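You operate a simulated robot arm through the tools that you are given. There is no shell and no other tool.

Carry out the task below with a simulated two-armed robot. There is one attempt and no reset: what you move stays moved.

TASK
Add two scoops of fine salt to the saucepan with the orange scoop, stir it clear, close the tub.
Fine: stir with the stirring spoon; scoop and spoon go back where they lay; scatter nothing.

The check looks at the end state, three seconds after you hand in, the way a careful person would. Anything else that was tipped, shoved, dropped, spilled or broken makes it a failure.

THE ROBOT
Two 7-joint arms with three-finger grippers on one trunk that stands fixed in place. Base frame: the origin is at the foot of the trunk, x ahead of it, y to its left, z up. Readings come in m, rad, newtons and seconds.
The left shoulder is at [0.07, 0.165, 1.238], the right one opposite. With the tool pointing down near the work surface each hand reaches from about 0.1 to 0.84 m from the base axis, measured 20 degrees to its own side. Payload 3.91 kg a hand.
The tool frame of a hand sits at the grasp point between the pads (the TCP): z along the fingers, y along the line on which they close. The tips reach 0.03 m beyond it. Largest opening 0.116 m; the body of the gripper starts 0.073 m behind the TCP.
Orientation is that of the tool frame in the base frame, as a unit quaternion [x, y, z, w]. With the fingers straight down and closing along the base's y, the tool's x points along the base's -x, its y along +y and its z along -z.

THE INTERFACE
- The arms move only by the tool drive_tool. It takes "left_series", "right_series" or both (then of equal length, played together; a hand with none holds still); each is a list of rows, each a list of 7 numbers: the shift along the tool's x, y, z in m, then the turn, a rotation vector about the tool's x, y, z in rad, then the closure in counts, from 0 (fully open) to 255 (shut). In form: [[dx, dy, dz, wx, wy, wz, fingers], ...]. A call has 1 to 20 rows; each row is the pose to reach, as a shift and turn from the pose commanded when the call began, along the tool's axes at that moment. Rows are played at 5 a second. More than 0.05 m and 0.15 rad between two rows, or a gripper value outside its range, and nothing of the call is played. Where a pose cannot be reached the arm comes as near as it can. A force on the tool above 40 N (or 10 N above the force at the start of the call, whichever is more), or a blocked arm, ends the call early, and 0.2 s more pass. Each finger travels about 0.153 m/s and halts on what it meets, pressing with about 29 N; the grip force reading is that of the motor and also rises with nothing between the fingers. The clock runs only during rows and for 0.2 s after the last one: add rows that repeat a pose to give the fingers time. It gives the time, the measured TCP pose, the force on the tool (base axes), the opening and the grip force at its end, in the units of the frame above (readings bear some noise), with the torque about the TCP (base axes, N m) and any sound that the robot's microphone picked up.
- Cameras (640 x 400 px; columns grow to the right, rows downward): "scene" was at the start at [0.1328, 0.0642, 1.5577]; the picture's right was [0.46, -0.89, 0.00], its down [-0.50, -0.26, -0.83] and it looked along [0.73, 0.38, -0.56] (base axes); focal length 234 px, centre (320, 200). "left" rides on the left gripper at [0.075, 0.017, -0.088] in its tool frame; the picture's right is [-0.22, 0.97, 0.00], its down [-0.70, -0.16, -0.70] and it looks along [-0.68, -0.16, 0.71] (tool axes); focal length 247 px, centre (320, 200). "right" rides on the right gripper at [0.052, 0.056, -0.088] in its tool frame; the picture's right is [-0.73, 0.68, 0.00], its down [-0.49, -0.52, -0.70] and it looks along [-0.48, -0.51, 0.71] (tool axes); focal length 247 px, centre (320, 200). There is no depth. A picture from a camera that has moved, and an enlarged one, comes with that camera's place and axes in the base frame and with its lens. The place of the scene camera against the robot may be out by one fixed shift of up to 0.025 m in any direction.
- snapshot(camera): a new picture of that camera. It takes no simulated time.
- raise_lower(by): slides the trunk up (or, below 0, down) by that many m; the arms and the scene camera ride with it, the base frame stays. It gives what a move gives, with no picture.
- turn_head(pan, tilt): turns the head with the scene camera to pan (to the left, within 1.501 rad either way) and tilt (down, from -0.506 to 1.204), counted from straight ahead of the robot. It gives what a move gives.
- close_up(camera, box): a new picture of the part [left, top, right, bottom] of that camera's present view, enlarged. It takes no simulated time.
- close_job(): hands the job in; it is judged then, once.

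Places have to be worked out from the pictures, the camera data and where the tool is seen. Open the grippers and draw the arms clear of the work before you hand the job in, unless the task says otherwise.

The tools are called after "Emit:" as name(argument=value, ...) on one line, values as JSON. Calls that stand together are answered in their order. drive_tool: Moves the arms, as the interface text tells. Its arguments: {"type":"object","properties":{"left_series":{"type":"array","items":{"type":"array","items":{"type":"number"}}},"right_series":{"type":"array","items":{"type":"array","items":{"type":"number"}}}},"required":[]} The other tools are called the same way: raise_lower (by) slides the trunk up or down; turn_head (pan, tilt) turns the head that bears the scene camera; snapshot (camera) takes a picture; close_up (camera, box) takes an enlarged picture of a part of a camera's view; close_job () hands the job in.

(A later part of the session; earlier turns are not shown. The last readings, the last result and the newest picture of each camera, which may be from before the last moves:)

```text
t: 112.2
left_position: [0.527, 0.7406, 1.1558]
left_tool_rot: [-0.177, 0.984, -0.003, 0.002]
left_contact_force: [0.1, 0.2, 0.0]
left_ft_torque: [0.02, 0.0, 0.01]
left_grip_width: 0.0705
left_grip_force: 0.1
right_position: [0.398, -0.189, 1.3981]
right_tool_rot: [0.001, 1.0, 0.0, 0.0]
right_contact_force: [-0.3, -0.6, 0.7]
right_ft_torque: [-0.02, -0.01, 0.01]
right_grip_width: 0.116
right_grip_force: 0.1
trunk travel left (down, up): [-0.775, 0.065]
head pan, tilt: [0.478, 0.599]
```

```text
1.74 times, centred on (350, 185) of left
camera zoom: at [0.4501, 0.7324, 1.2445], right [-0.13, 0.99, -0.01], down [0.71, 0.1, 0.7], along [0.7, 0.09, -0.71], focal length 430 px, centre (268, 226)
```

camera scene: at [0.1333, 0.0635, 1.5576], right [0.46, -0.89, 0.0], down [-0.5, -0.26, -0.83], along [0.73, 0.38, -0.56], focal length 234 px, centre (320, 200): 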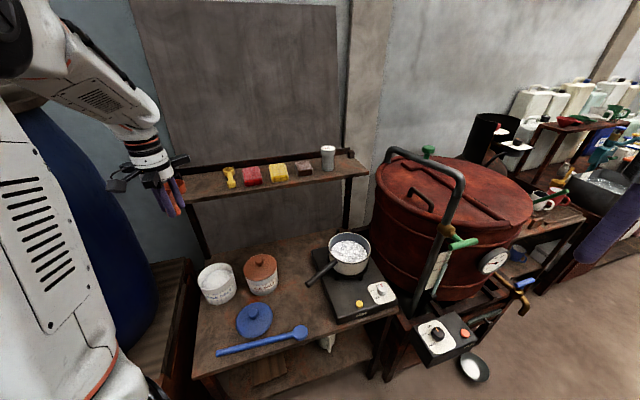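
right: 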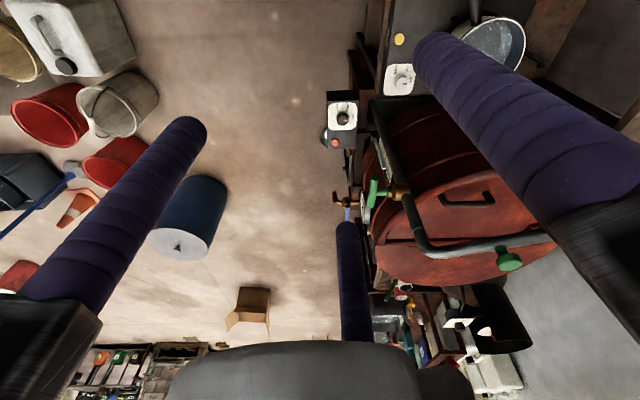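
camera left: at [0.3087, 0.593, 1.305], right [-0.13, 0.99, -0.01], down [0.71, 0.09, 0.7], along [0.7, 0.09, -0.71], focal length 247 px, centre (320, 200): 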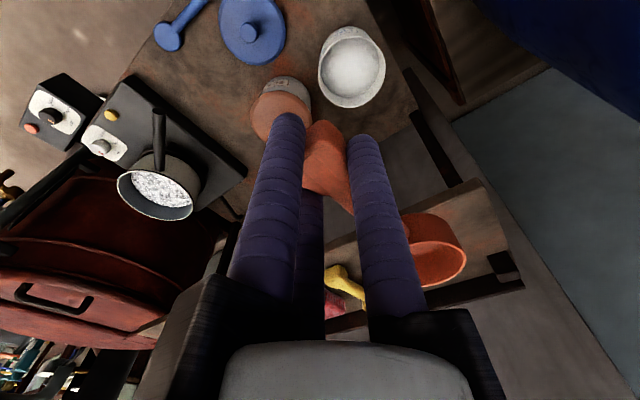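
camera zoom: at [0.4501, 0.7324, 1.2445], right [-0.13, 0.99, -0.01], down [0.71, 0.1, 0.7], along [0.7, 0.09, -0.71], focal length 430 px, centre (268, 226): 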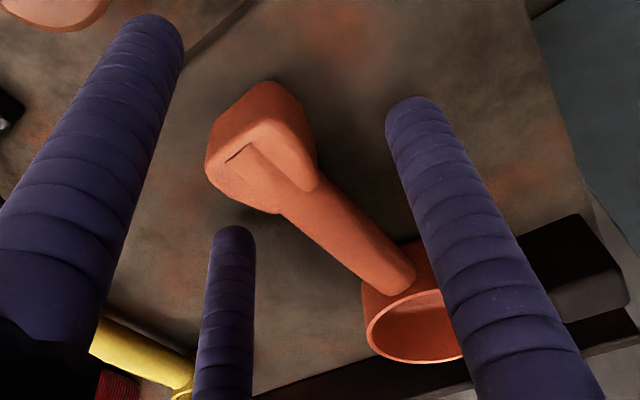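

The scoop is back at its place with almost the same angle as before. I raise straight up and back away, then compare with the original picture.

Emit:
drive_tool(left_series=[[0, 0, -0.01, 0, 0, 0, 100], [0, 0, -0.03, 0, 0, 0, 100], [0, 0, -0.06, 0, 0, 0, 100], [0, 0, -0.1, 0, 0, 0, 100], [0.0363, -0.0161, -0.1, 0, 0, 0, 100], [0.0726, -0.0322, -0.1, 0, 0, 0, 100], [0.109, -0.0484, -0.1, 0, 0, 0, 100], [0.1453, -0.0645, -0.1, 0, 0, 0, 100], [0.1816, -0.0806, -0.1, 0, 0, 0, 100], [0.1816, -0.0806, -0.1, 0, 0, 0, 100]])

Emit:
close_up(camera="scene", box=[178, 166, 206, 200])

Emit:
snapshot(camera="scene")

Emit:
snapshot(camera="left")

```text
t: 114.4
left_position: [0.3833, 0.6055, 1.255]
left_tool_rot: [-0.176, 0.984, -0.004, 0.0]
left_contact_force: [-0.2, -0.1, -0.2]
left_ft_torque: [-0.03, 0.01, -0.04]
left_grip_width: 0.0707
left_grip_force: 0.1
right_position: [0.397, -0.1872, 1.3973]
right_tool_rot: [0.001, 1.0, 0.0, 0.0]
right_contact_force: [-0.4, 0.5, 1.0]
right_ft_torque: [-0.02, -0.01, 0.02]
right_grip_width: 0.1162
right_grip_force: 0.0
trunk travel left (down, up): [-0.775, 0.065]
head pan, tilt: [0.478, 0.599]
```

```text
11.76 times, centred on (192, 183) of scene
camera zoom: at [0.133, 0.0661, 1.5576], right [0.46, -0.89, 0.0], down [-0.5, -0.26, -0.83], along [0.73, 0.38, -0.56], focal length 2749 px, centre (1826, 400)
```

zoom: 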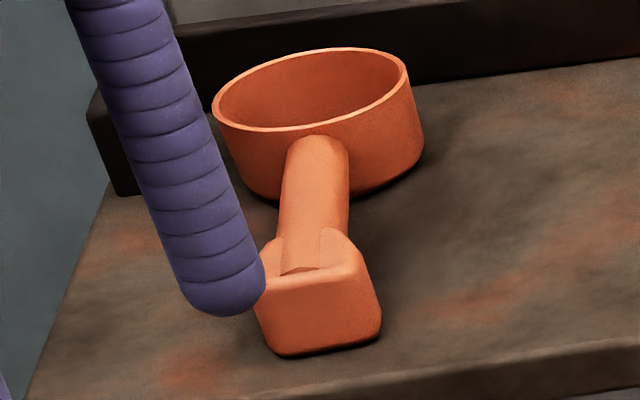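

```text
taken
camera scene: at [0.133, 0.0661, 1.5576], right [0.46, -0.89, 0.0], down [-0.5, -0.26, -0.83], along [0.73, 0.38, -0.56], focal length 234 px, centre (320, 200)
```

scene: 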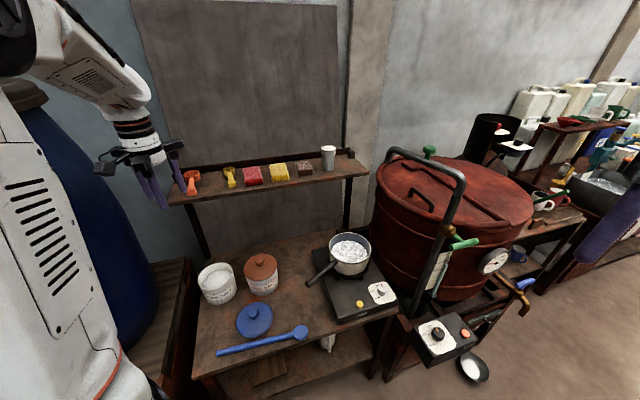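

```text
taken
camera left: at [0.3066, 0.597, 1.3434], right [-0.13, 0.99, -0.01], down [0.71, 0.1, 0.7], along [0.7, 0.08, -0.71], focal length 247 px, centre (320, 200)
```

left: 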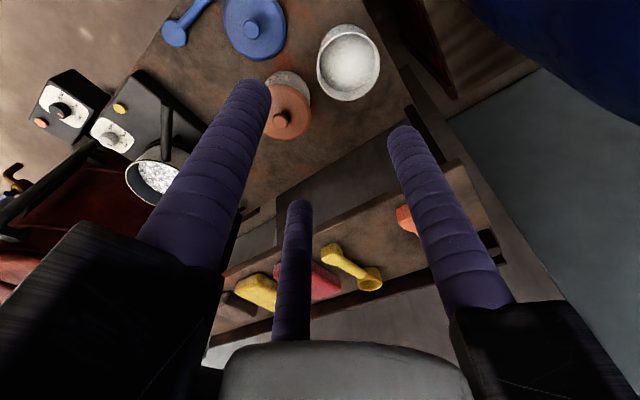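

The scoop is back within ~3 mm of where it lay. To free the table for handling the spoon, I close the tub next: I go above the lid's knob near (0.43, 0.47).

Emit:
drive_tool(left_series=[[0.0012, -0.0362, 0, 0, 0, 0.023, 100], [0.0024, -0.0725, 0, 0, 0, 0.046, 100], [0.0036, -0.1087, 0, 0, 0, 0.07, 100], [0.0048, -0.1449, 0, 0, 0, 0.0925, 110], [0.0048, -0.1449, 0.04, 0, 0, 0.0925, 120], [0.0048, -0.1449, 0.08, 0, 0, 0.0925, 120], [0.0048, -0.1449, 0.12, 0, 0, 0.0925, 120], [0.0048, -0.1449, 0.16, 0, 0, 0.0925, 120], [0.0048, -0.1449, 0.2, 0, 0, 0.0925, 120], [0.0048, -0.1449, 0.24, 0, 0, 0.0925, 120], [0.0048, -0.1449, 0.28, 0, 0, 0.0925, 120], [0.0048, -0.1449, 0.32, 0, 0, 0.0925, 120], [0.0048, -0.1449, 0.355, 0, 0, 0.0925, 120], [0.0048, -0.1449, 0.355, 0, 0, 0.0925, 120]])

Emit:
snapshot(camera="left")

Emit:
close_up(camera="left", box=[240, 20, 400, 120])

Emit:
close_up(camera="scene", box=[178, 166, 206, 200])

```text
t: 117.4
left_position: [0.43, 0.4631, 0.9033]
left_tool_rot: [-0.131, 0.991, -0.003, 0.001]
left_contact_force: [-0.3, 0.5, 0.5]
left_ft_torque: [0.01, 0.01, -0.01]
left_grip_width: 0.0614
left_grip_force: 0.0
right_position: [0.397, -0.189, 1.3981]
right_tool_rot: [0.001, 1.0, 0.001, 0.001]
right_contact_force: [0.3, -0.3, 0.4]
right_ft_torque: [-0.01, -0.01, 0.01]
right_grip_width: 0.1163
right_grip_force: 0.0
trunk travel left (down, up): [-0.775, 0.065]
head pan, tilt: [0.478, 0.599]
```

```text
taken
camera left: at [0.3523, 0.4615, 0.9916], right [-0.04, 1.0, -0.01], down [0.71, 0.03, 0.7], along [0.7, 0.02, -0.71], focal length 247 px, centre (320, 200)
```

left: 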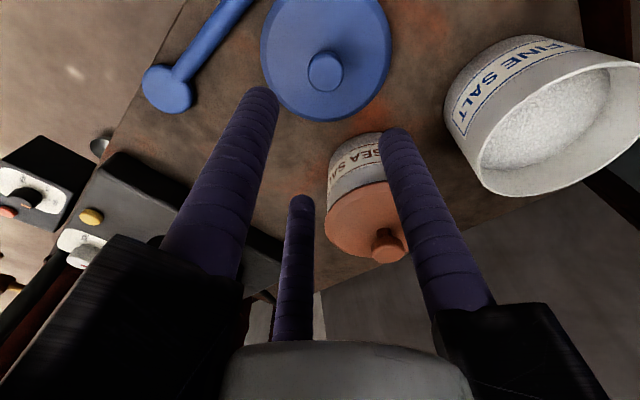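

```text
4.00 times, centred on (320, 70) of left
camera zoom: at [0.3523, 0.4615, 0.9916], right [-0.04, 1.0, -0.01], down [0.71, 0.03, 0.7], along [0.7, 0.02, -0.71], focal length 988 px, centre (320, 720)
```

zoom: 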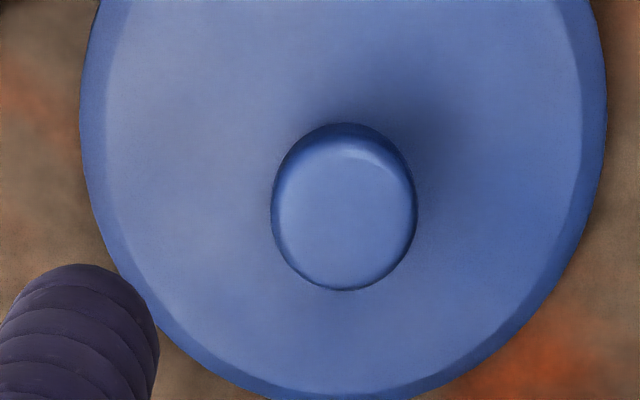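

```text
11.76 times, centred on (192, 183) of scene
camera zoom: at [0.132, 0.0636, 1.5578], right [0.46, -0.89, 0.0], down [-0.5, -0.26, -0.83], along [0.73, 0.38, -0.56], focal length 2749 px, centre (1826, 400)
```

zoom: 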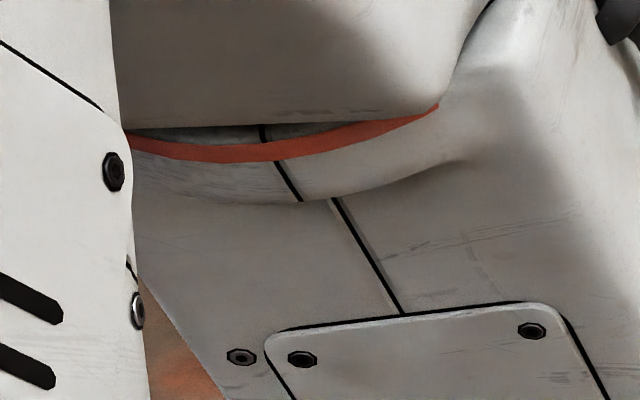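

The knob is about 5 mm to the left of the tool axis. I correct that and descend, stopping 2 cm above the grip height to verify.

Emit:
drive_tool(left_series=[[0.0007, 0.0018, 0.03, 0, 0, 0, 120], [0.0014, 0.0036, 0.06, 0, 0, 0, 120], [0.0019, 0.0054, 0.09, 0, 0, 0, 120], [0.0019, 0.0054, 0.115, 0, 0, 0, 120], [0.0019, 0.0054, 0.125, 0, 0, 0, 120], [0.0019, 0.0054, 0.125, 0, 0, 0, 120]])

Emit:
close_up(camera="left", box=[220, 50, 420, 250])

```text
t: 118.8
left_position: [0.4279, 0.4677, 0.7767]
left_tool_rot: [-0.131, 0.991, -0.003, 0.002]
left_contact_force: [0.2, -0.2, 0.0]
left_ft_torque: [0.03, -0.01, 0.01]
left_grip_width: 0.0613
left_grip_force: 0.0
right_position: [0.3975, -0.1893, 1.3969]
right_tool_rot: [0.001, 1.0, 0.0, 0.0]
right_contact_force: [0.2, 0.4, -0.5]
right_ft_torque: [-0.01, 0.0, 0.05]
right_grip_width: 0.1163
right_grip_force: 0.0
trunk travel left (down, up): [-0.775, 0.065]
head pan, tilt: [0.478, 0.599]
```

```text
2.00 times, centred on (320, 150) of left
camera zoom: at [0.3506, 0.4662, 0.8638], right [-0.04, 1.0, -0.01], down [0.71, 0.03, 0.7], along [0.7, 0.02, -0.71], focal length 494 px, centre (320, 300)
```

zoom: 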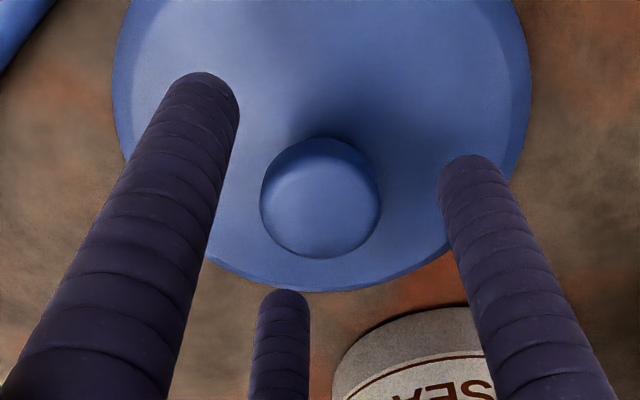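

Well centred. I descend to the grip height (TCP ≈ 0.757) and close on the knob.

Emit:
drive_tool(left_series=[[0, 0, 0.008, 0, 0, 0, 120], [0, 0, 0.014, 0, 0, 0, 120], [0, 0, 0.0185, 0, 0, 0, 120], [0, 0, 0.0185, 0, 0, 0, 150], [0, 0, 0.0185, 0, 0, 0, 180], [0, 0, 0.0185, 0, 0, 0, 210], [0, 0, 0.0185, 0, 0, 0, 230], [0, 0, 0.0185, 0, 0, 0, 230]])

Emit:
close_up(camera="left", box=[220, 50, 420, 250])

```text
t: 120.6
left_position: [0.4283, 0.4665, 0.759]
left_tool_rot: [-0.132, 0.991, -0.004, 0.001]
left_contact_force: [0.7, 0.0, 0.6]
left_ft_torque: [0.04, 0.05, -0.03]
left_grip_width: 0.0324
left_grip_force: 29.5
right_position: [0.3975, -0.1876, 1.3985]
right_tool_rot: [0.001, 1.0, 0.001, 0.0]
right_contact_force: [-0.2, -0.6, 0.2]
right_ft_torque: [-0.04, -0.01, 0.01]
right_grip_width: 0.1158
right_grip_force: 0.1
trunk travel left (down, up): [-0.775, 0.065]
head pan, tilt: [0.478, 0.599]
```

```text
2.00 times, centred on (320, 150) of left
camera zoom: at [0.3506, 0.4659, 0.8464], right [-0.04, 1.0, -0.01], down [0.71, 0.03, 0.7], along [0.7, 0.02, -0.71], focal length 494 px, centre (320, 300)
```

zoom: 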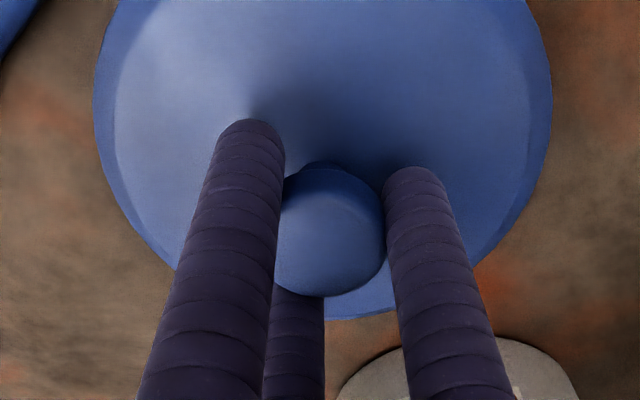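

The knob is held concentrically (32.4 mm). I lift the lid 20 cm straight up and re-measure the tub before placing it.

Emit:
drive_tool(left_series=[[0, 0, -0.006, 0, 0, 0, 230], [0, 0, -0.02, 0, 0, 0, 230], [0, 0, -0.05, 0, 0, 0, 230], [0, 0, -0.085, 0, 0, 0, 230], [0, 0, -0.12, 0, 0, 0, 230], [0, 0, -0.155, 0, 0, 0, 230], [0, 0, -0.19, 0, 0, 0, 230], [0, 0, -0.2, 0, 0, 0, 230], [0, 0, -0.2, 0, 0, 0, 230]])

Emit:
snapshot(camera="left")

Emit:
close_up(camera="scene", box=[182, 240, 262, 320])

```text
t: 122.6
left_position: [0.4269, 0.4684, 0.9599]
left_tool_rot: [-0.13, 0.991, -0.004, 0.001]
left_contact_force: [-0.3, -0.5, -0.5]
left_ft_torque: [0.03, -0.01, -0.01]
left_grip_width: 0.0324
left_grip_force: 28.4
right_position: [0.3983, -0.1886, 1.3976]
right_tool_rot: [0.001, 1.0, 0.0, 0.0]
right_contact_force: [-0.5, 0.5, 0.8]
right_ft_torque: [0.01, 0.01, 0.01]
right_grip_width: 0.1159
right_grip_force: 0.0
trunk travel left (down, up): [-0.775, 0.065]
head pan, tilt: [0.478, 0.599]
```

```text
taken
camera left: at [0.3495, 0.4666, 1.0462], right [-0.04, 1.0, -0.01], down [0.71, 0.03, 0.7], along [0.7, 0.02, -0.71], focal length 247 px, centre (320, 200)
```

left: 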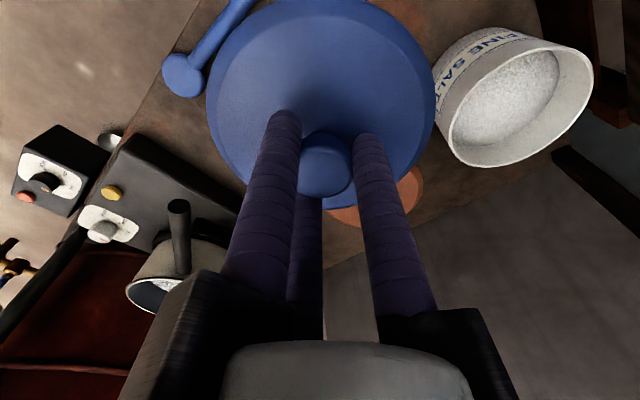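

```text
5.00 times, centred on (222, 280) of scene
camera zoom: at [0.1331, 0.0644, 1.5576], right [0.46, -0.89, 0.0], down [-0.5, -0.26, -0.83], along [0.73, 0.38, -0.56], focal length 1168 px, centre (810, -200)
```

zoom: 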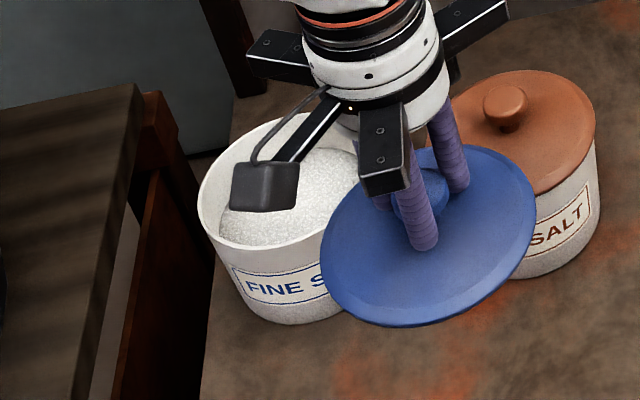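

I take a close-up of the tub from the wrist camera to locate its rim accurately before setting the lid on.

Emit:
close_up(camera="left", box=[420, 10, 620, 180])

```text
2.35 times, centred on (520, 95) of left
camera zoom: at [0.3495, 0.4666, 1.0462], right [-0.04, 1.0, -0.01], down [0.71, 0.03, 0.7], along [0.7, 0.02, -0.71], focal length 581 px, centre (-151, 447)
```

zoom: 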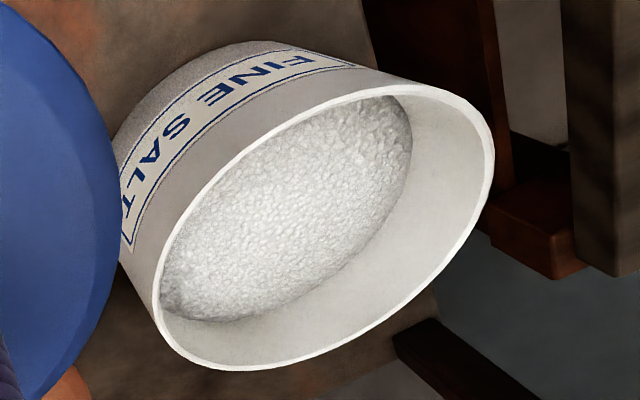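

The tub's rim centre measures (0.455, 0.666), unchanged. I carry the lid over it and lower to about 4 cm above seating.

Emit:
drive_tool(left_series=[[-0.0131, 0.0306, 0, 0, 0, 0, 230], [-0.0261, 0.0612, 0, 0, 0, 0, 230], [-0.0392, 0.0918, 0, 0, 0, 0, 230], [-0.0522, 0.1224, 0, 0, 0, 0, 230], [-0.0653, 0.153, 0, 0, 0, 0, 230], [-0.0783, 0.1836, 0, 0, 0, 0, 230], [-0.0783, 0.1836, 0.02, 0, 0, 0, 230], [-0.0783, 0.1836, 0.045, 0, 0, 0, 230], [-0.0783, 0.1836, 0.062, 0, 0, 0, 230], [-0.0783, 0.1836, 0.062, 0, 0, 0, 230]])

Emit:
snapshot(camera="left")

Emit:
close_up(camera="scene", box=[182, 230, 262, 310])

```text
t: 124.8
left_position: [0.4566, 0.6669, 0.8968]
left_tool_rot: [-0.131, 0.991, -0.002, 0.002]
left_contact_force: [-0.1, 0.0, -0.8]
left_ft_torque: [0.01, 0.0, 0.02]
left_grip_width: 0.032
left_grip_force: 29.2
right_position: [0.3984, -0.1907, 1.3984]
right_tool_rot: [0.001, 1.0, 0.001, 0.0]
right_contact_force: [-0.4, -0.4, -0.2]
right_ft_torque: [0.0, 0.02, 0.01]
right_grip_width: 0.1162
right_grip_force: 0.0
trunk travel left (down, up): [-0.775, 0.065]
head pan, tilt: [0.478, 0.599]
```

```text
taken
camera left: at [0.3795, 0.6642, 0.9841], right [-0.04, 1.0, -0.01], down [0.71, 0.03, 0.7], along [0.7, 0.02, -0.71], focal length 247 px, centre (320, 200)
```

left: 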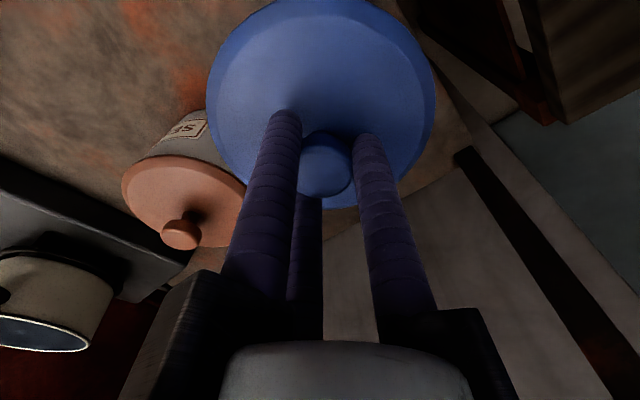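

```text
5.00 times, centred on (222, 270) of scene
camera zoom: at [0.1326, 0.0637, 1.5577], right [0.46, -0.89, 0.0], down [-0.5, -0.26, -0.83], along [0.73, 0.38, -0.56], focal length 1168 px, centre (810, -150)
```

zoom: 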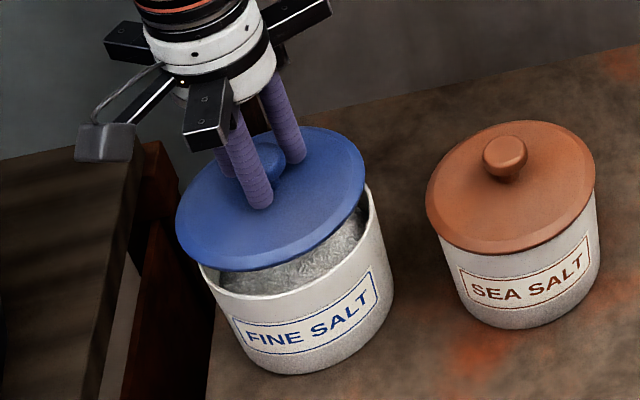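

The lid hangs centred over the tub. I lower it to just above seating, then continue in small steps.

Emit:
drive_tool(left_series=[[0.0005, 0, 0.012, 0, 0, 0, 230], [0.001, 0, 0.024, 0, 0, 0, 230], [0.001, 0, 0.032, 0, 0, 0, 230], [0.001, 0, 0.0355, 0, 0, 0, 230], [0.001, 0, 0.0375, 0, 0, 0, 230], [0.001, 0, 0.0375, 0, 0, 0, 230]])

Emit:
close_up(camera="scene", box=[182, 240, 246, 310])

```text
t: 126.2
left_position: [0.4563, 0.665, 0.8588]
left_tool_rot: [-0.13, 0.991, -0.003, 0.002]
left_contact_force: [3.2, 3.0, 7.1]
left_ft_torque: [-0.06, 0.14, -0.05]
left_grip_width: 0.0323
left_grip_force: 28.6
right_position: [0.3977, -0.1898, 1.3986]
right_tool_rot: [0.001, 1.0, 0.001, -0.001]
right_contact_force: [-0.3, 0.3, 0.2]
right_ft_torque: [-0.02, 0.0, -0.02]
right_grip_width: 0.116
right_grip_force: 0.1
trunk travel left (down, up): [-0.775, 0.065]
head pan, tilt: [0.478, 0.599]
```

```text
5.71 times, centred on (214, 275) of scene
camera zoom: at [0.1327, 0.0637, 1.5578], right [0.46, -0.89, 0.0], down [-0.5, -0.26, -0.83], along [0.73, 0.38, -0.56], focal length 1335 px, centre (926, -229)
```

zoom: 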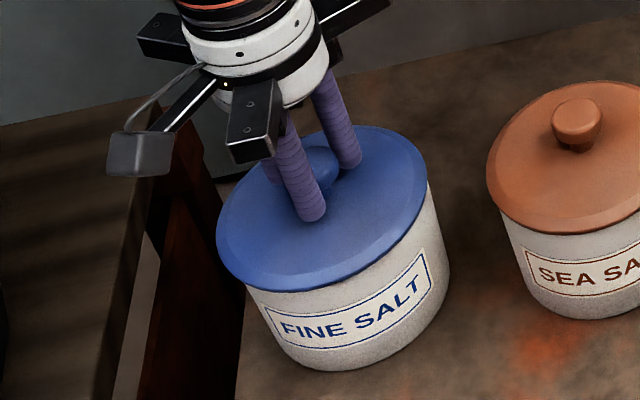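

Light contact (7 N) with a small sideways push toward away-left. I zoom in to compare how the lid sits relative to the sea salt lid.

Emit:
close_up(camera="scene", box=[190, 255, 290, 310])

Emit:
snapshot(camera="left")

```text
6.40 times, centred on (240, 282) of scene
camera zoom: at [0.1327, 0.0637, 1.5578], right [0.46, -0.89, 0.0], down [-0.5, -0.26, -0.83], along [0.73, 0.38, -0.56], focal length 1496 px, centre (832, -328)
```

zoom: 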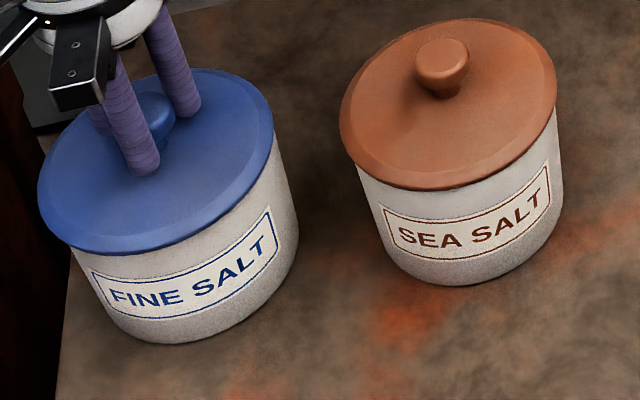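

```text
taken
camera left: at [0.3779, 0.6639, 0.9467], right [-0.04, 1.0, 0.0], down [0.71, 0.03, 0.7], along [0.7, 0.02, -0.71], focal length 247 px, centre (320, 200)
```

left: 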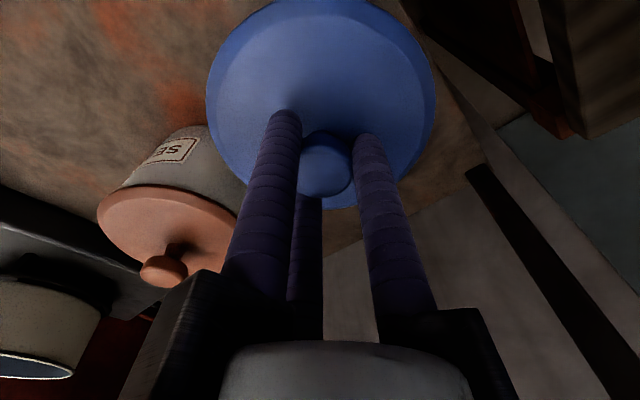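

The lid looks seated like its neighbour, but I press 2 mm more, gently, to be sure it is fully home.

Emit:
drive_tool(left_series=[[-0.0005, 0.0005, 0.001, 0, 0, 0, 230], [-0.001, 0.001, 0.002, 0, 0, 0, 230], [-0.001, 0.001, 0.002, 0, 0, 0, 230]])

Emit:
close_up(camera="scene", box=[190, 255, 290, 310])

```text
t: 127.0
left_position: [0.4556, 0.6671, 0.8562]
left_tool_rot: [-0.13, 0.992, -0.002, 0.002]
left_contact_force: [5.5, 3.7, 8.6]
left_ft_torque: [0.04, 0.01, 0.02]
left_grip_width: 0.0325
left_grip_force: 28.7
right_position: [0.3984, -0.19, 1.3973]
right_tool_rot: [0.001, 1.0, 0.001, 0.0]
right_contact_force: [0.6, -0.9, 0.2]
right_ft_torque: [-0.01, -0.02, 0.04]
right_grip_width: 0.116
right_grip_force: 0.1
trunk travel left (down, up): [-0.775, 0.065]
head pan, tilt: [0.478, 0.599]
```

```text
6.40 times, centred on (240, 282) of scene
camera zoom: at [0.1328, 0.0635, 1.5577], right [0.46, -0.89, 0.0], down [-0.5, -0.26, -0.83], along [0.73, 0.38, -0.56], focal length 1496 px, centre (832, -328)
```

zoom: 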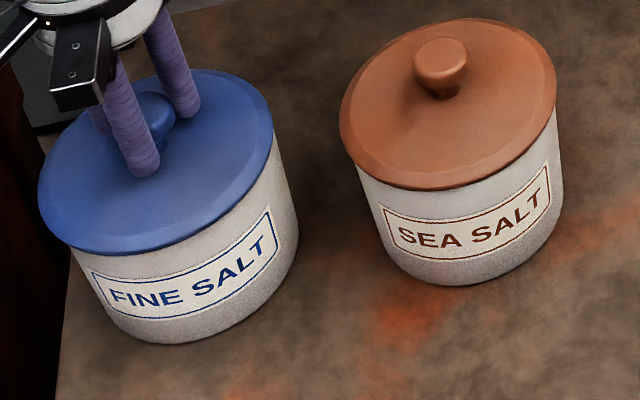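

The height now equals the original seated height. To relieve the small sideways load I shift the hand 2 mm in +x and re-read.

Emit:
drive_tool(left_series=[[-0.0011, 0.0002, 0, 0, 0, 0, 230], [-0.0022, 0.0005, 0, 0, 0, 0, 230], [-0.0022, 0.0005, 0, 0, 0, 0, 230]])

```text
t: 127.8
left_position: [0.4582, 0.6674, 0.8556]
left_tool_rot: [-0.131, 0.991, -0.002, 0.001]
left_contact_force: [3.7, 6.0, 10.5]
left_ft_torque: [0.17, 0.16, -0.05]
left_grip_width: 0.032
left_grip_force: 28.5
right_position: [0.3981, -0.1882, 1.3984]
right_tool_rot: [0.001, 1.0, 0.0, 0.0]
right_contact_force: [0.4, 0.2, -0.3]
right_ft_torque: [0.0, -0.03, -0.01]
right_grip_width: 0.1162
right_grip_force: 0.0
trunk travel left (down, up): [-0.775, 0.065]
head pan, tilt: [0.478, 0.599]
```

I open the fingers slowly, let the lid settle, raise the hand, and compare with the very first picture of the tub.

Emit:
drive_tool(left_series=[[0.001, -0.0003, -0.001, 0, 0, 0, 230], [0.001, -0.0003, -0.001, 0, 0, 0, 200], [0.001, -0.0003, -0.001, 0, 0, 0, 185], [0.001, -0.0003, -0.001, 0, 0, 0, 160], [0.001, -0.0003, -0.001, 0, 0, 0, 120], [0.001, -0.0003, -0.001, 0, 0, 0, 110], [0.001, -0.0003, -0.02, 0, 0, 0, 110], [0.001, -0.0003, -0.05, 0, 0, 0, 110], [0.03, -0.0003, -0.09, 0, 0, 0, 110], [0.07, -0.0003, -0.11, 0, 0, 0, 110], [0.07, -0.0003, -0.11, 0, 0, 0, 110]])

Emit:
close_up(camera="scene", box=[160, 230, 320, 330])

Emit:
snapshot(camera="left")

```text
t: 130.2
left_position: [0.3893, 0.651, 0.9663]
left_tool_rot: [-0.13, 0.991, -0.004, 0.0]
left_contact_force: [0.3, 0.0, -0.9]
left_ft_torque: [-0.02, -0.01, -0.01]
left_grip_width: 0.0658
left_grip_force: 0.1
right_position: [0.3997, -0.1887, 1.3985]
right_tool_rot: [0.0, 1.0, 0.0, -0.001]
right_contact_force: [0.6, -0.3, -0.5]
right_ft_torque: [0.01, 0.03, -0.03]
right_grip_width: 0.1159
right_grip_force: 0.0
trunk travel left (down, up): [-0.775, 0.065]
head pan, tilt: [0.478, 0.599]
heard: snap
```

```text
4.00 times, centred on (240, 280) of scene
camera zoom: at [0.1344, 0.065, 1.5575], right [0.46, -0.89, 0.0], down [-0.5, -0.26, -0.83], along [0.73, 0.38, -0.56], focal length 935 px, centre (640, -120)
```

zoom: 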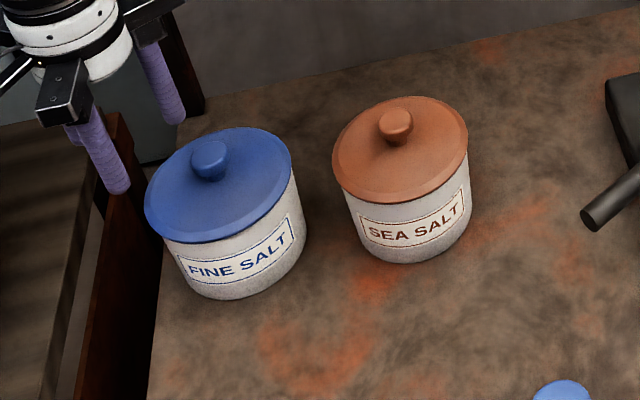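

```text
taken
camera left: at [0.3122, 0.6497, 1.055], right [-0.04, 1.0, -0.01], down [0.71, 0.03, 0.7], along [0.7, 0.02, -0.71], focal length 247 px, centre (320, 200)
```

left: 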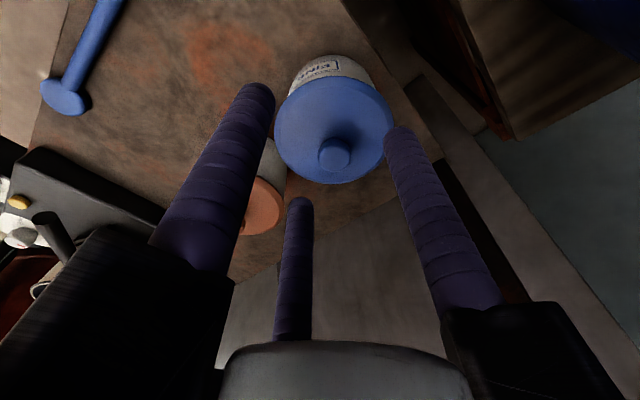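

A "snap" was heard as the lid settled. I let the sway die down and compare the lid's seating closely.

Emit:
drive_tool(left_series=[[0, 0, -0.02, 0, 0, 0, 110], [0, 0, -0.03, 0, 0, 0, 110], [0, 0, -0.03, 0, 0, 0, 110]])

Emit:
close_up(camera="scene", box=[190, 250, 286, 310])

Emit:
close_up(camera="left", box=[240, 40, 440, 200])

```text
t: 131.0
left_position: [0.3893, 0.6503, 0.9958]
left_tool_rot: [-0.13, 0.991, -0.003, 0.001]
left_contact_force: [0.1, 0.5, 1.5]
left_ft_torque: [0.01, -0.02, -0.01]
left_grip_width: 0.066
left_grip_force: 0.1
right_position: [0.3988, -0.1886, 1.398]
right_tool_rot: [0.0, 1.0, 0.002, 0.0]
right_contact_force: [-0.6, 0.6, -0.7]
right_ft_torque: [-0.02, -0.02, 0.01]
right_grip_width: 0.1161
right_grip_force: 0.1
trunk travel left (down, up): [-0.775, 0.065]
head pan, tilt: [0.478, 0.599]
```

```text
6.67 times, centred on (238, 280) of scene
camera zoom: at [0.1328, 0.0647, 1.5576], right [0.46, -0.89, 0.0], down [-0.5, -0.26, -0.83], along [0.73, 0.38, -0.56], focal length 1558 px, centre (867, -333)
```

zoom: 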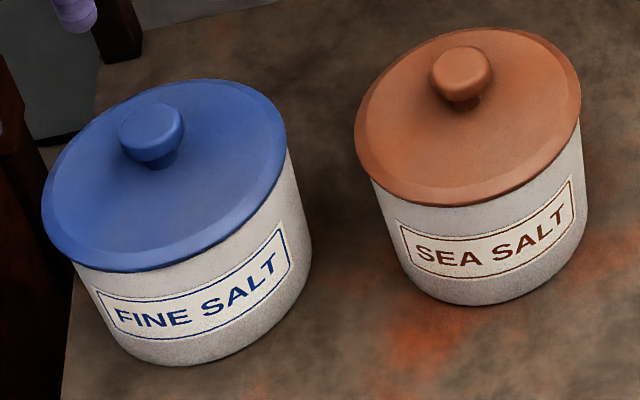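

```text
2.50 times, centred on (340, 120) of left
camera zoom: at [0.3129, 0.649, 1.0847], right [-0.04, 1.0, -0.01], down [0.71, 0.03, 0.7], along [0.7, 0.02, -0.71], focal length 617 px, centre (270, 400)
```

zoom: 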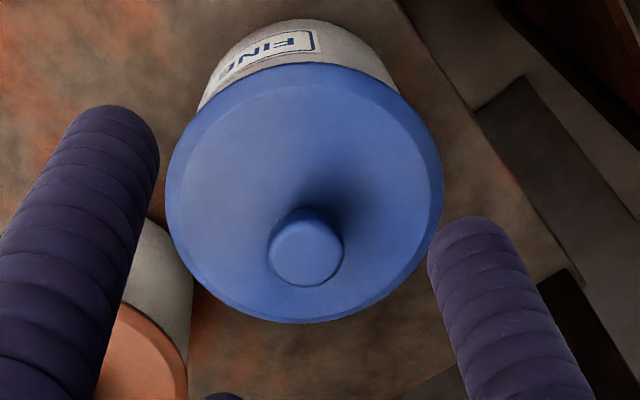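

The lid is on and snapped. Now the spoon: I move the left hand over its handle, turning it so the handle will lie between the single finger and the pair.

Emit:
drive_tool(left_series=[[0.0118, -0.0264, 0, 0, 0, 0.14, 110], [0.0236, -0.0529, 0, 0, 0, 0.28, 110], [0.0354, -0.0794, 0, 0, 0, 0.42, 110], [0.0472, -0.1058, 0, 0, 0, 0.56, 110], [0.059, -0.1322, 0.01, 0, 0, 0.7, 110], [0.0708, -0.1587, 0.03, 0, 0, 0.84, 110], [0.0826, -0.1852, 0.05, 0, 0, 0.98, 110], [0.0944, -0.2116, 0.076, 0, 0, 1.117, 110], [0.0944, -0.2116, 0.076, 0, 0, 1.117, 110]])

Emit:
snapshot(camera="left")

Emit:
snapshot(camera="scene")

```text
t: 133.0
left_position: [0.3535, 0.423, 0.9217]
left_tool_rot: [0.416, 0.909, -0.002, 0.002]
left_contact_force: [-0.4, 0.0, -0.5]
left_ft_torque: [0.03, -0.01, 0.03]
left_grip_width: 0.066
left_grip_force: 0.1
right_position: [0.3974, -0.1878, 1.3979]
right_tool_rot: [0.0, 1.0, 0.001, 0.0]
right_contact_force: [-0.8, -0.2, -0.1]
right_ft_torque: [-0.02, -0.03, 0.03]
right_grip_width: 0.1159
right_grip_force: 0.1
trunk travel left (down, up): [-0.775, 0.065]
head pan, tilt: [0.478, 0.599]
```

```text
taken
camera left: at [0.3179, 0.4909, 1.0097], right [0.88, 0.47, 0.0], down [0.33, -0.63, 0.7], along [0.33, -0.62, -0.71], focal length 247 px, centre (320, 200)
```

left: 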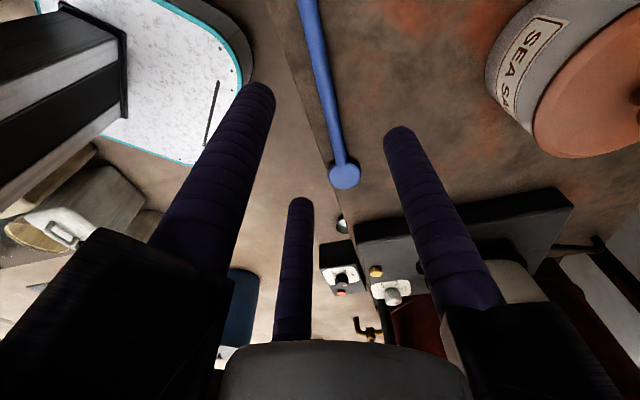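

```text
taken
camera scene: at [0.1322, 0.0646, 1.5577], right [0.46, -0.89, 0.0], down [-0.5, -0.26, -0.83], along [0.73, 0.38, -0.56], focal length 234 px, centre (320, 200)
```

scene: 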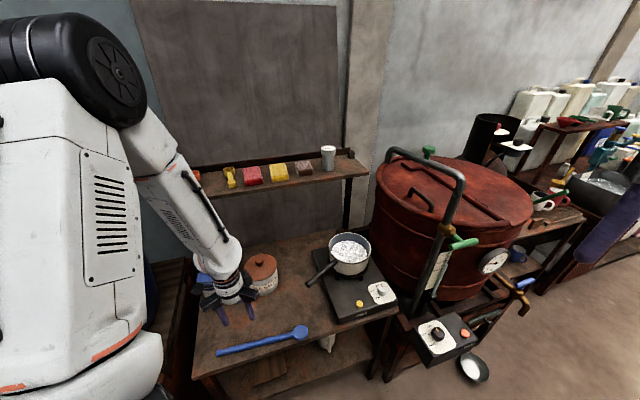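

The hand is aligned with the spoon. I zoom in to see where its handle runs relative to the tool axis.

Emit:
close_up(camera="left", box=[270, 0, 400, 200])

Emit:
close_up(camera="scene", box=[200, 310, 320, 370])

```text
2.00 times, centred on (335, 100) of left
camera zoom: at [0.3179, 0.4909, 1.0097], right [0.88, 0.47, 0.0], down [0.33, -0.63, 0.7], along [0.33, -0.62, -0.71], focal length 494 px, centre (290, 400)
```

zoom: 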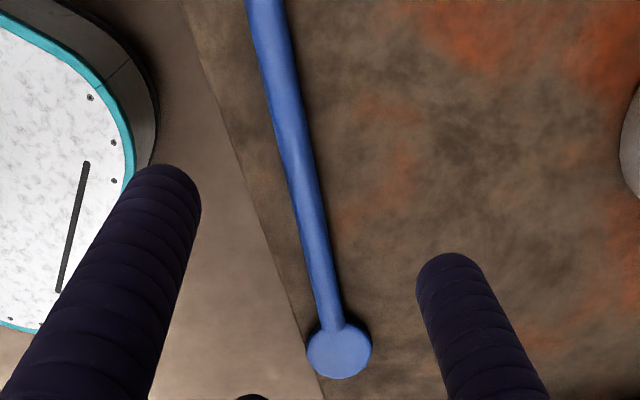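

```text
5.33 times, centred on (260, 340) of scene
camera zoom: at [0.1322, 0.0646, 1.5577], right [0.46, -0.89, 0.0], down [-0.5, -0.26, -0.83], along [0.73, 0.38, -0.56], focal length 1246 px, centre (640, -547)
```

zoom: 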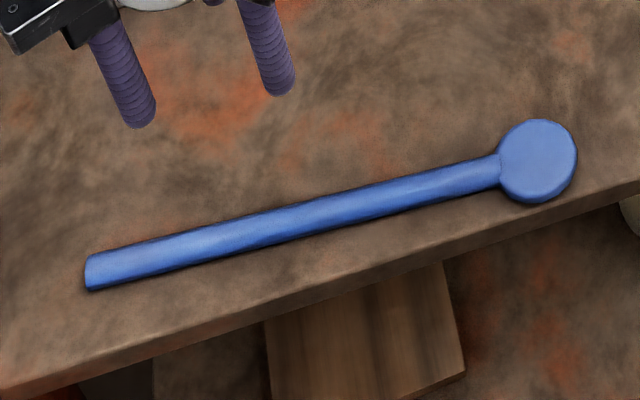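

The handle runs exactly along the hand's x axis, 0.17 m from grip to bowl. Because the jaws centre a bar 6 mm toward the single finger, I offset by that amount so the spoon will not be shoved, then descend.

Emit:
drive_tool(left_series=[[0, -0.002, 0.03, 0, 0, 0, 110], [0, -0.004, 0.06, 0, 0, 0, 110], [0, -0.0058, 0.09, 0, 0, 0, 110], [0, -0.0058, 0.12, 0, 0, 0, 110], [0, -0.0058, 0.145, 0, 0, 0, 110], [0, -0.0058, 0.165, 0, 0, 0, 110], [0, -0.0058, 0.165, 0, 0, 0, 110]])

Emit:
snapshot(camera="left")

Emit:
close_up(camera="scene", box=[200, 290, 300, 370])

```text
t: 134.6
left_position: [0.3506, 0.4172, 0.7568]
left_tool_rot: [0.414, 0.91, -0.002, 0.004]
left_contact_force: [-0.1, -0.8, -0.5]
left_ft_torque: [0.0, -0.01, 0.0]
left_grip_width: 0.0658
left_grip_force: 0.1
right_position: [0.3984, -0.1901, 1.3979]
right_tool_rot: [0.001, 1.0, 0.001, 0.0]
right_contact_force: [0.6, -0.3, 0.6]
right_ft_torque: [-0.02, 0.01, 0.01]
right_grip_width: 0.116
right_grip_force: 0.2
trunk travel left (down, up): [-0.775, 0.065]
head pan, tilt: [0.478, 0.599]
```

```text
taken
camera left: at [0.3136, 0.4857, 0.8444], right [0.88, 0.47, 0.0], down [0.33, -0.63, 0.7], along [0.33, -0.62, -0.71], focal length 247 px, centre (320, 200)
```

left: 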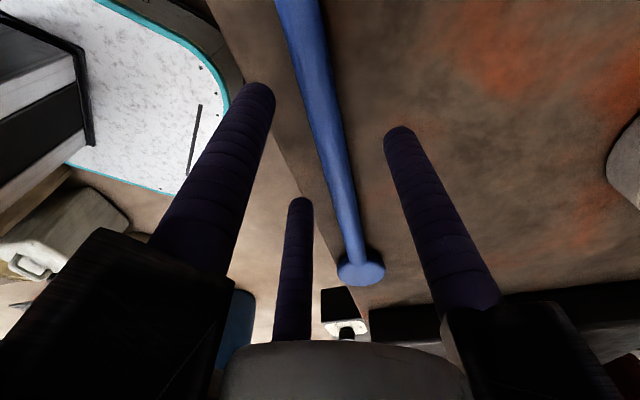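

```text
5.00 times, centred on (250, 330) of scene
camera zoom: at [0.1325, 0.064, 1.5577], right [0.46, -0.89, 0.0], down [-0.5, -0.26, -0.83], along [0.73, 0.38, -0.56], focal length 1168 px, centre (670, -450)
```

zoom: 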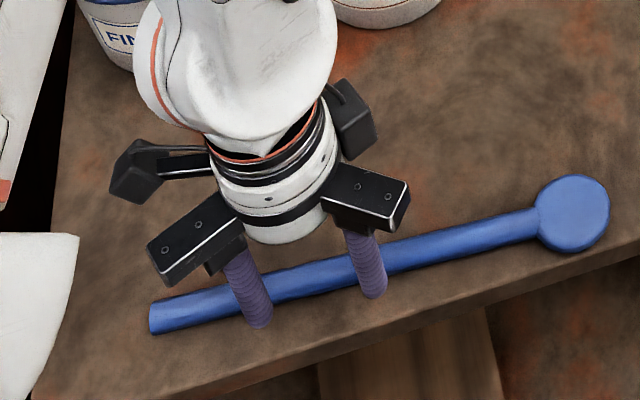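

The handle lies between the single finger and the pair as planned. I descend in small steps toward the tabletop.

Emit:
drive_tool(left_series=[[0, 0, 0.004, 0, 0, 0, 110], [0, 0, 0.008, 0, 0, 0, 110], [0, 0, 0.012, 0, 0, 0, 110], [0, 0, 0.015, 0, 0, 0, 110], [0, 0, 0.017, 0, 0, 0, 110], [0, 0, 0.017, 0, 0, 0, 110]])

Emit:
close_up(camera="scene", box=[215, 310, 285, 365])

Emit:
close_up(camera="left", box=[230, 60, 450, 260])

```text
t: 136.0
left_position: [0.3502, 0.4167, 0.7391]
left_tool_rot: [0.415, 0.91, -0.002, 0.003]
left_contact_force: [-0.7, -0.2, -0.1]
left_ft_torque: [-0.01, -0.04, -0.01]
left_grip_width: 0.0658
left_grip_force: 0.1
right_position: [0.3986, -0.1892, 1.3985]
right_tool_rot: [0.002, 1.0, 0.002, 0.001]
right_contact_force: [-0.3, -0.3, -0.6]
right_ft_torque: [0.03, 0.05, -0.01]
right_grip_width: 0.116
right_grip_force: 0.0
trunk travel left (down, up): [-0.775, 0.065]
head pan, tilt: [0.478, 0.599]
```

```text
7.27 times, centred on (250, 338) of scene
camera zoom: at [0.1328, 0.0642, 1.5577], right [0.46, -0.89, 0.0], down [-0.5, -0.26, -0.83], along [0.73, 0.38, -0.56], focal length 1699 px, centre (829, -800)
```

zoom: 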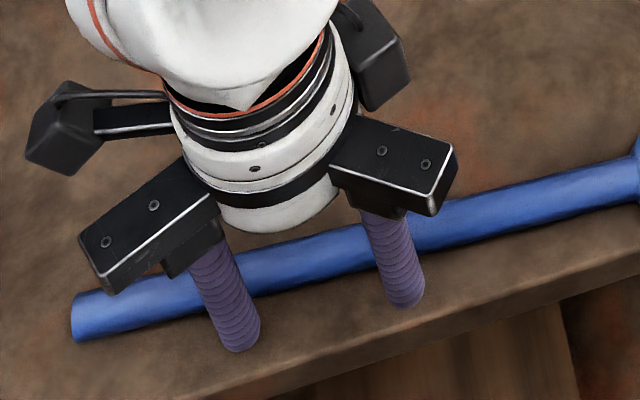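

```text
2.00 times, centred on (340, 160) of left
camera zoom: at [0.3132, 0.4848, 0.8272], right [0.88, 0.47, 0.0], down [0.33, -0.63, 0.7], along [0.33, -0.62, -0.71], focal length 494 px, centre (280, 280)
```

zoom: 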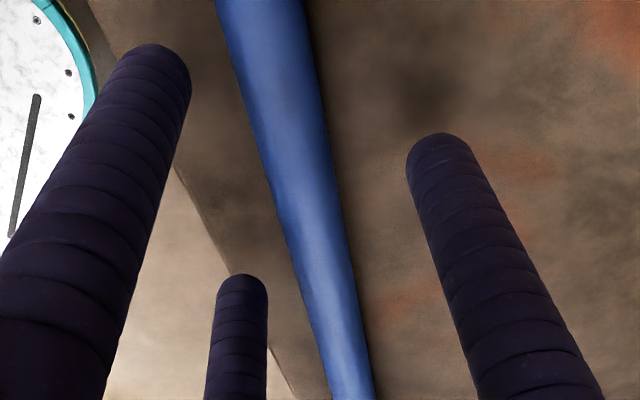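

No contact yet. I keep going down in 2 mm steps, watching the force.

Emit:
drive_tool(left_series=[[0, 0, 0.002, 0, 0, 0, 110], [0, 0, 0.004, 0, 0, 0, 110], [0, 0, 0.006, 0, 0, 0, 110], [0, 0, 0.008, 0, 0, 0, 110], [0, 0, 0.008, 0, 0, 0, 110]])

Emit:
close_up(camera="scene", box=[215, 310, 285, 365])

```text
t: 137.2
left_position: [0.3489, 0.4155, 0.731]
left_tool_rot: [0.415, 0.91, -0.002, 0.003]
left_contact_force: [-0.3, -0.1, -0.1]
left_ft_torque: [0.0, -0.01, -0.02]
left_grip_width: 0.0661
left_grip_force: 0.1
right_position: [0.3983, -0.1894, 1.3979]
right_tool_rot: [0.001, 1.0, 0.0, 0.0]
right_contact_force: [0.0, -0.7, 0.2]
right_ft_torque: [0.01, -0.01, 0.03]
right_grip_width: 0.1165
right_grip_force: 0.1
trunk travel left (down, up): [-0.775, 0.065]
head pan, tilt: [0.478, 0.599]
```

```text
7.27 times, centred on (250, 338) of scene
camera zoom: at [0.1327, 0.0641, 1.5577], right [0.46, -0.89, 0.0], down [-0.5, -0.26, -0.83], along [0.73, 0.38, -0.56], focal length 1699 px, centre (829, -800)
```

zoom: 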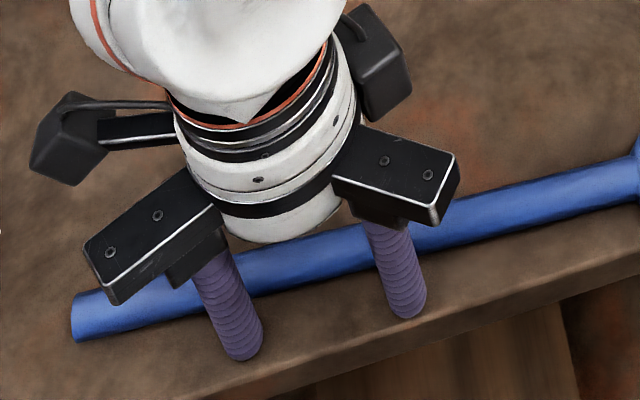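

Still free. Continuing in 1.5 mm steps.

Emit:
drive_tool(left_series=[[0, 0, 0.0015, 0, 0, 0, 110], [0, 0, 0.003, 0, 0, 0, 110], [0, 0, 0.0045, 0, 0, 0, 110], [0, 0, 0.006, 0, 0, 0, 110], [0, 0, 0.0075, 0, 0, 0, 110], [0, 0, 0.0075, 0, 0, 0, 110]])

Emit:
close_up(camera="scene", box=[215, 310, 285, 365])

Emit:
close_up(camera="left", box=[230, 60, 450, 260])

```text
t: 138.1
left_position: [0.3506, 0.4152, 0.7305]
left_tool_rot: [0.415, 0.91, 0.0, 0.002]
left_contact_force: [-0.7, 1.0, 31.8]
left_ft_torque: [0.27, 1.13, 0.17]
left_grip_width: 0.0664
left_grip_force: 0.3
right_position: [0.3958, -0.191, 1.3987]
right_tool_rot: [0.001, 1.0, 0.002, 0.0]
right_contact_force: [-0.6, 0.0, 0.2]
right_ft_torque: [0.0, 0.03, -0.01]
right_grip_width: 0.1159
right_grip_force: 0.1
trunk travel left (down, up): [-0.775, 0.065]
head pan, tilt: [0.478, 0.599]
stopped in row 4 (left hand): the force on the tool passed its limit at 43 N (the readings are from after the stop); the commanded pose is now the measured one
```

```text
7.27 times, centred on (250, 338) of scene
camera zoom: at [0.1309, 0.0614, 1.5582], right [0.46, -0.89, 0.0], down [-0.5, -0.26, -0.83], along [0.73, 0.38, -0.56], focal length 1699 px, centre (829, -800)
```

zoom: 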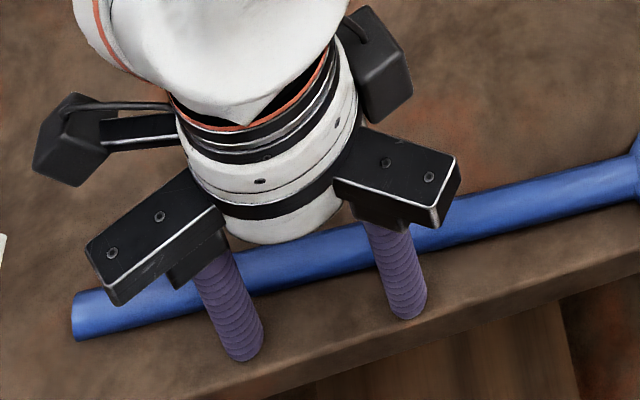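

```text
2.00 times, centred on (340, 160) of left
camera zoom: at [0.3128, 0.484, 0.8181], right [0.88, 0.47, 0.0], down [0.33, -0.63, 0.7], along [0.33, -0.62, -0.71], focal length 494 px, centre (280, 280)
```

zoom: 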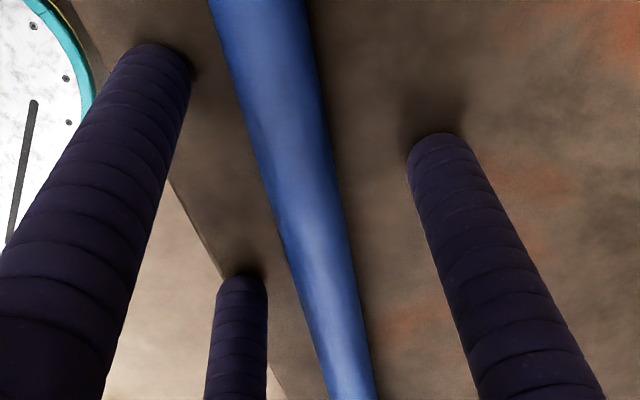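

The fingertips met the table (T ≈ 0.70). I back off 2.5 mm and then close gently on the spoon handle.

Emit:
drive_tool(left_series=[[0, 0, -0.002, 0, 0, 0, 110], [0, 0, -0.003, 0, 0, 0, 110], [0, 0, -0.003, 0, 0, 0, 130], [0, 0, -0.003, 0, 0, 0, 150], [0, 0, -0.003, 0, 0, 0, 170], [0, 0, -0.003, 0, 0, 0, 190], [0, 0, -0.003, 0, 0, 0, 210], [0, 0, -0.003, 0, 0, 0, 220], [0, 0, -0.003, 0, 0, 0, 220]])

Emit:
close_up(camera="scene", box=[200, 310, 320, 370])

Emit:
close_up(camera="left", box=[230, 60, 450, 260])

```text
t: 140.1
left_position: [0.3508, 0.4155, 0.7313]
left_tool_rot: [0.416, 0.909, -0.001, 0.002]
left_contact_force: [0.7, -0.4, -0.3]
left_ft_torque: [-0.02, -0.06, 0.03]
left_grip_width: 0.0281
left_grip_force: 29.2
right_position: [0.397, -0.189, 1.3992]
right_tool_rot: [0.0, 1.0, 0.001, 0.001]
right_contact_force: [1.2, -0.2, -0.3]
right_ft_torque: [-0.04, 0.04, -0.03]
right_grip_width: 0.116
right_grip_force: 0.1
trunk travel left (down, up): [-0.775, 0.065]
head pan, tilt: [0.478, 0.599]
```

```text
5.33 times, centred on (260, 340) of scene
camera zoom: at [0.1328, 0.0641, 1.5577], right [0.46, -0.89, 0.0], down [-0.5, -0.26, -0.83], along [0.73, 0.38, -0.56], focal length 1246 px, centre (640, -547)
```

zoom: 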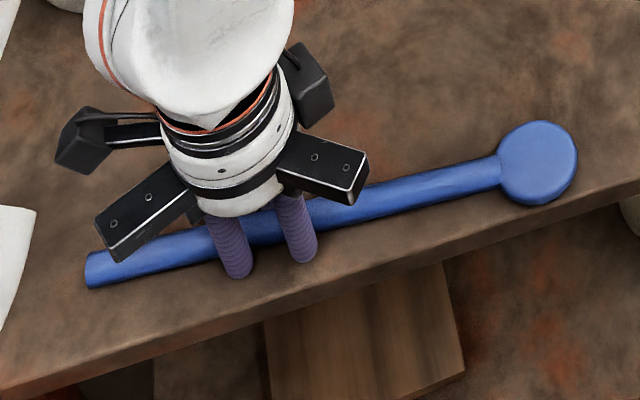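

```text
2.00 times, centred on (340, 160) of left
camera zoom: at [0.3139, 0.4852, 0.8185], right [0.88, 0.47, 0.0], down [0.33, -0.63, 0.7], along [0.33, -0.62, -0.71], focal length 494 px, centre (280, 280)
```

zoom: 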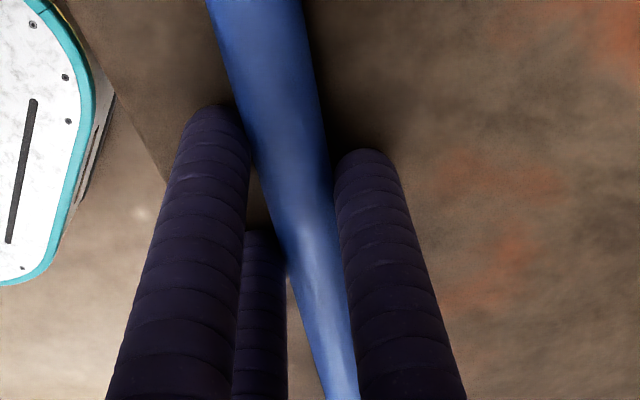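

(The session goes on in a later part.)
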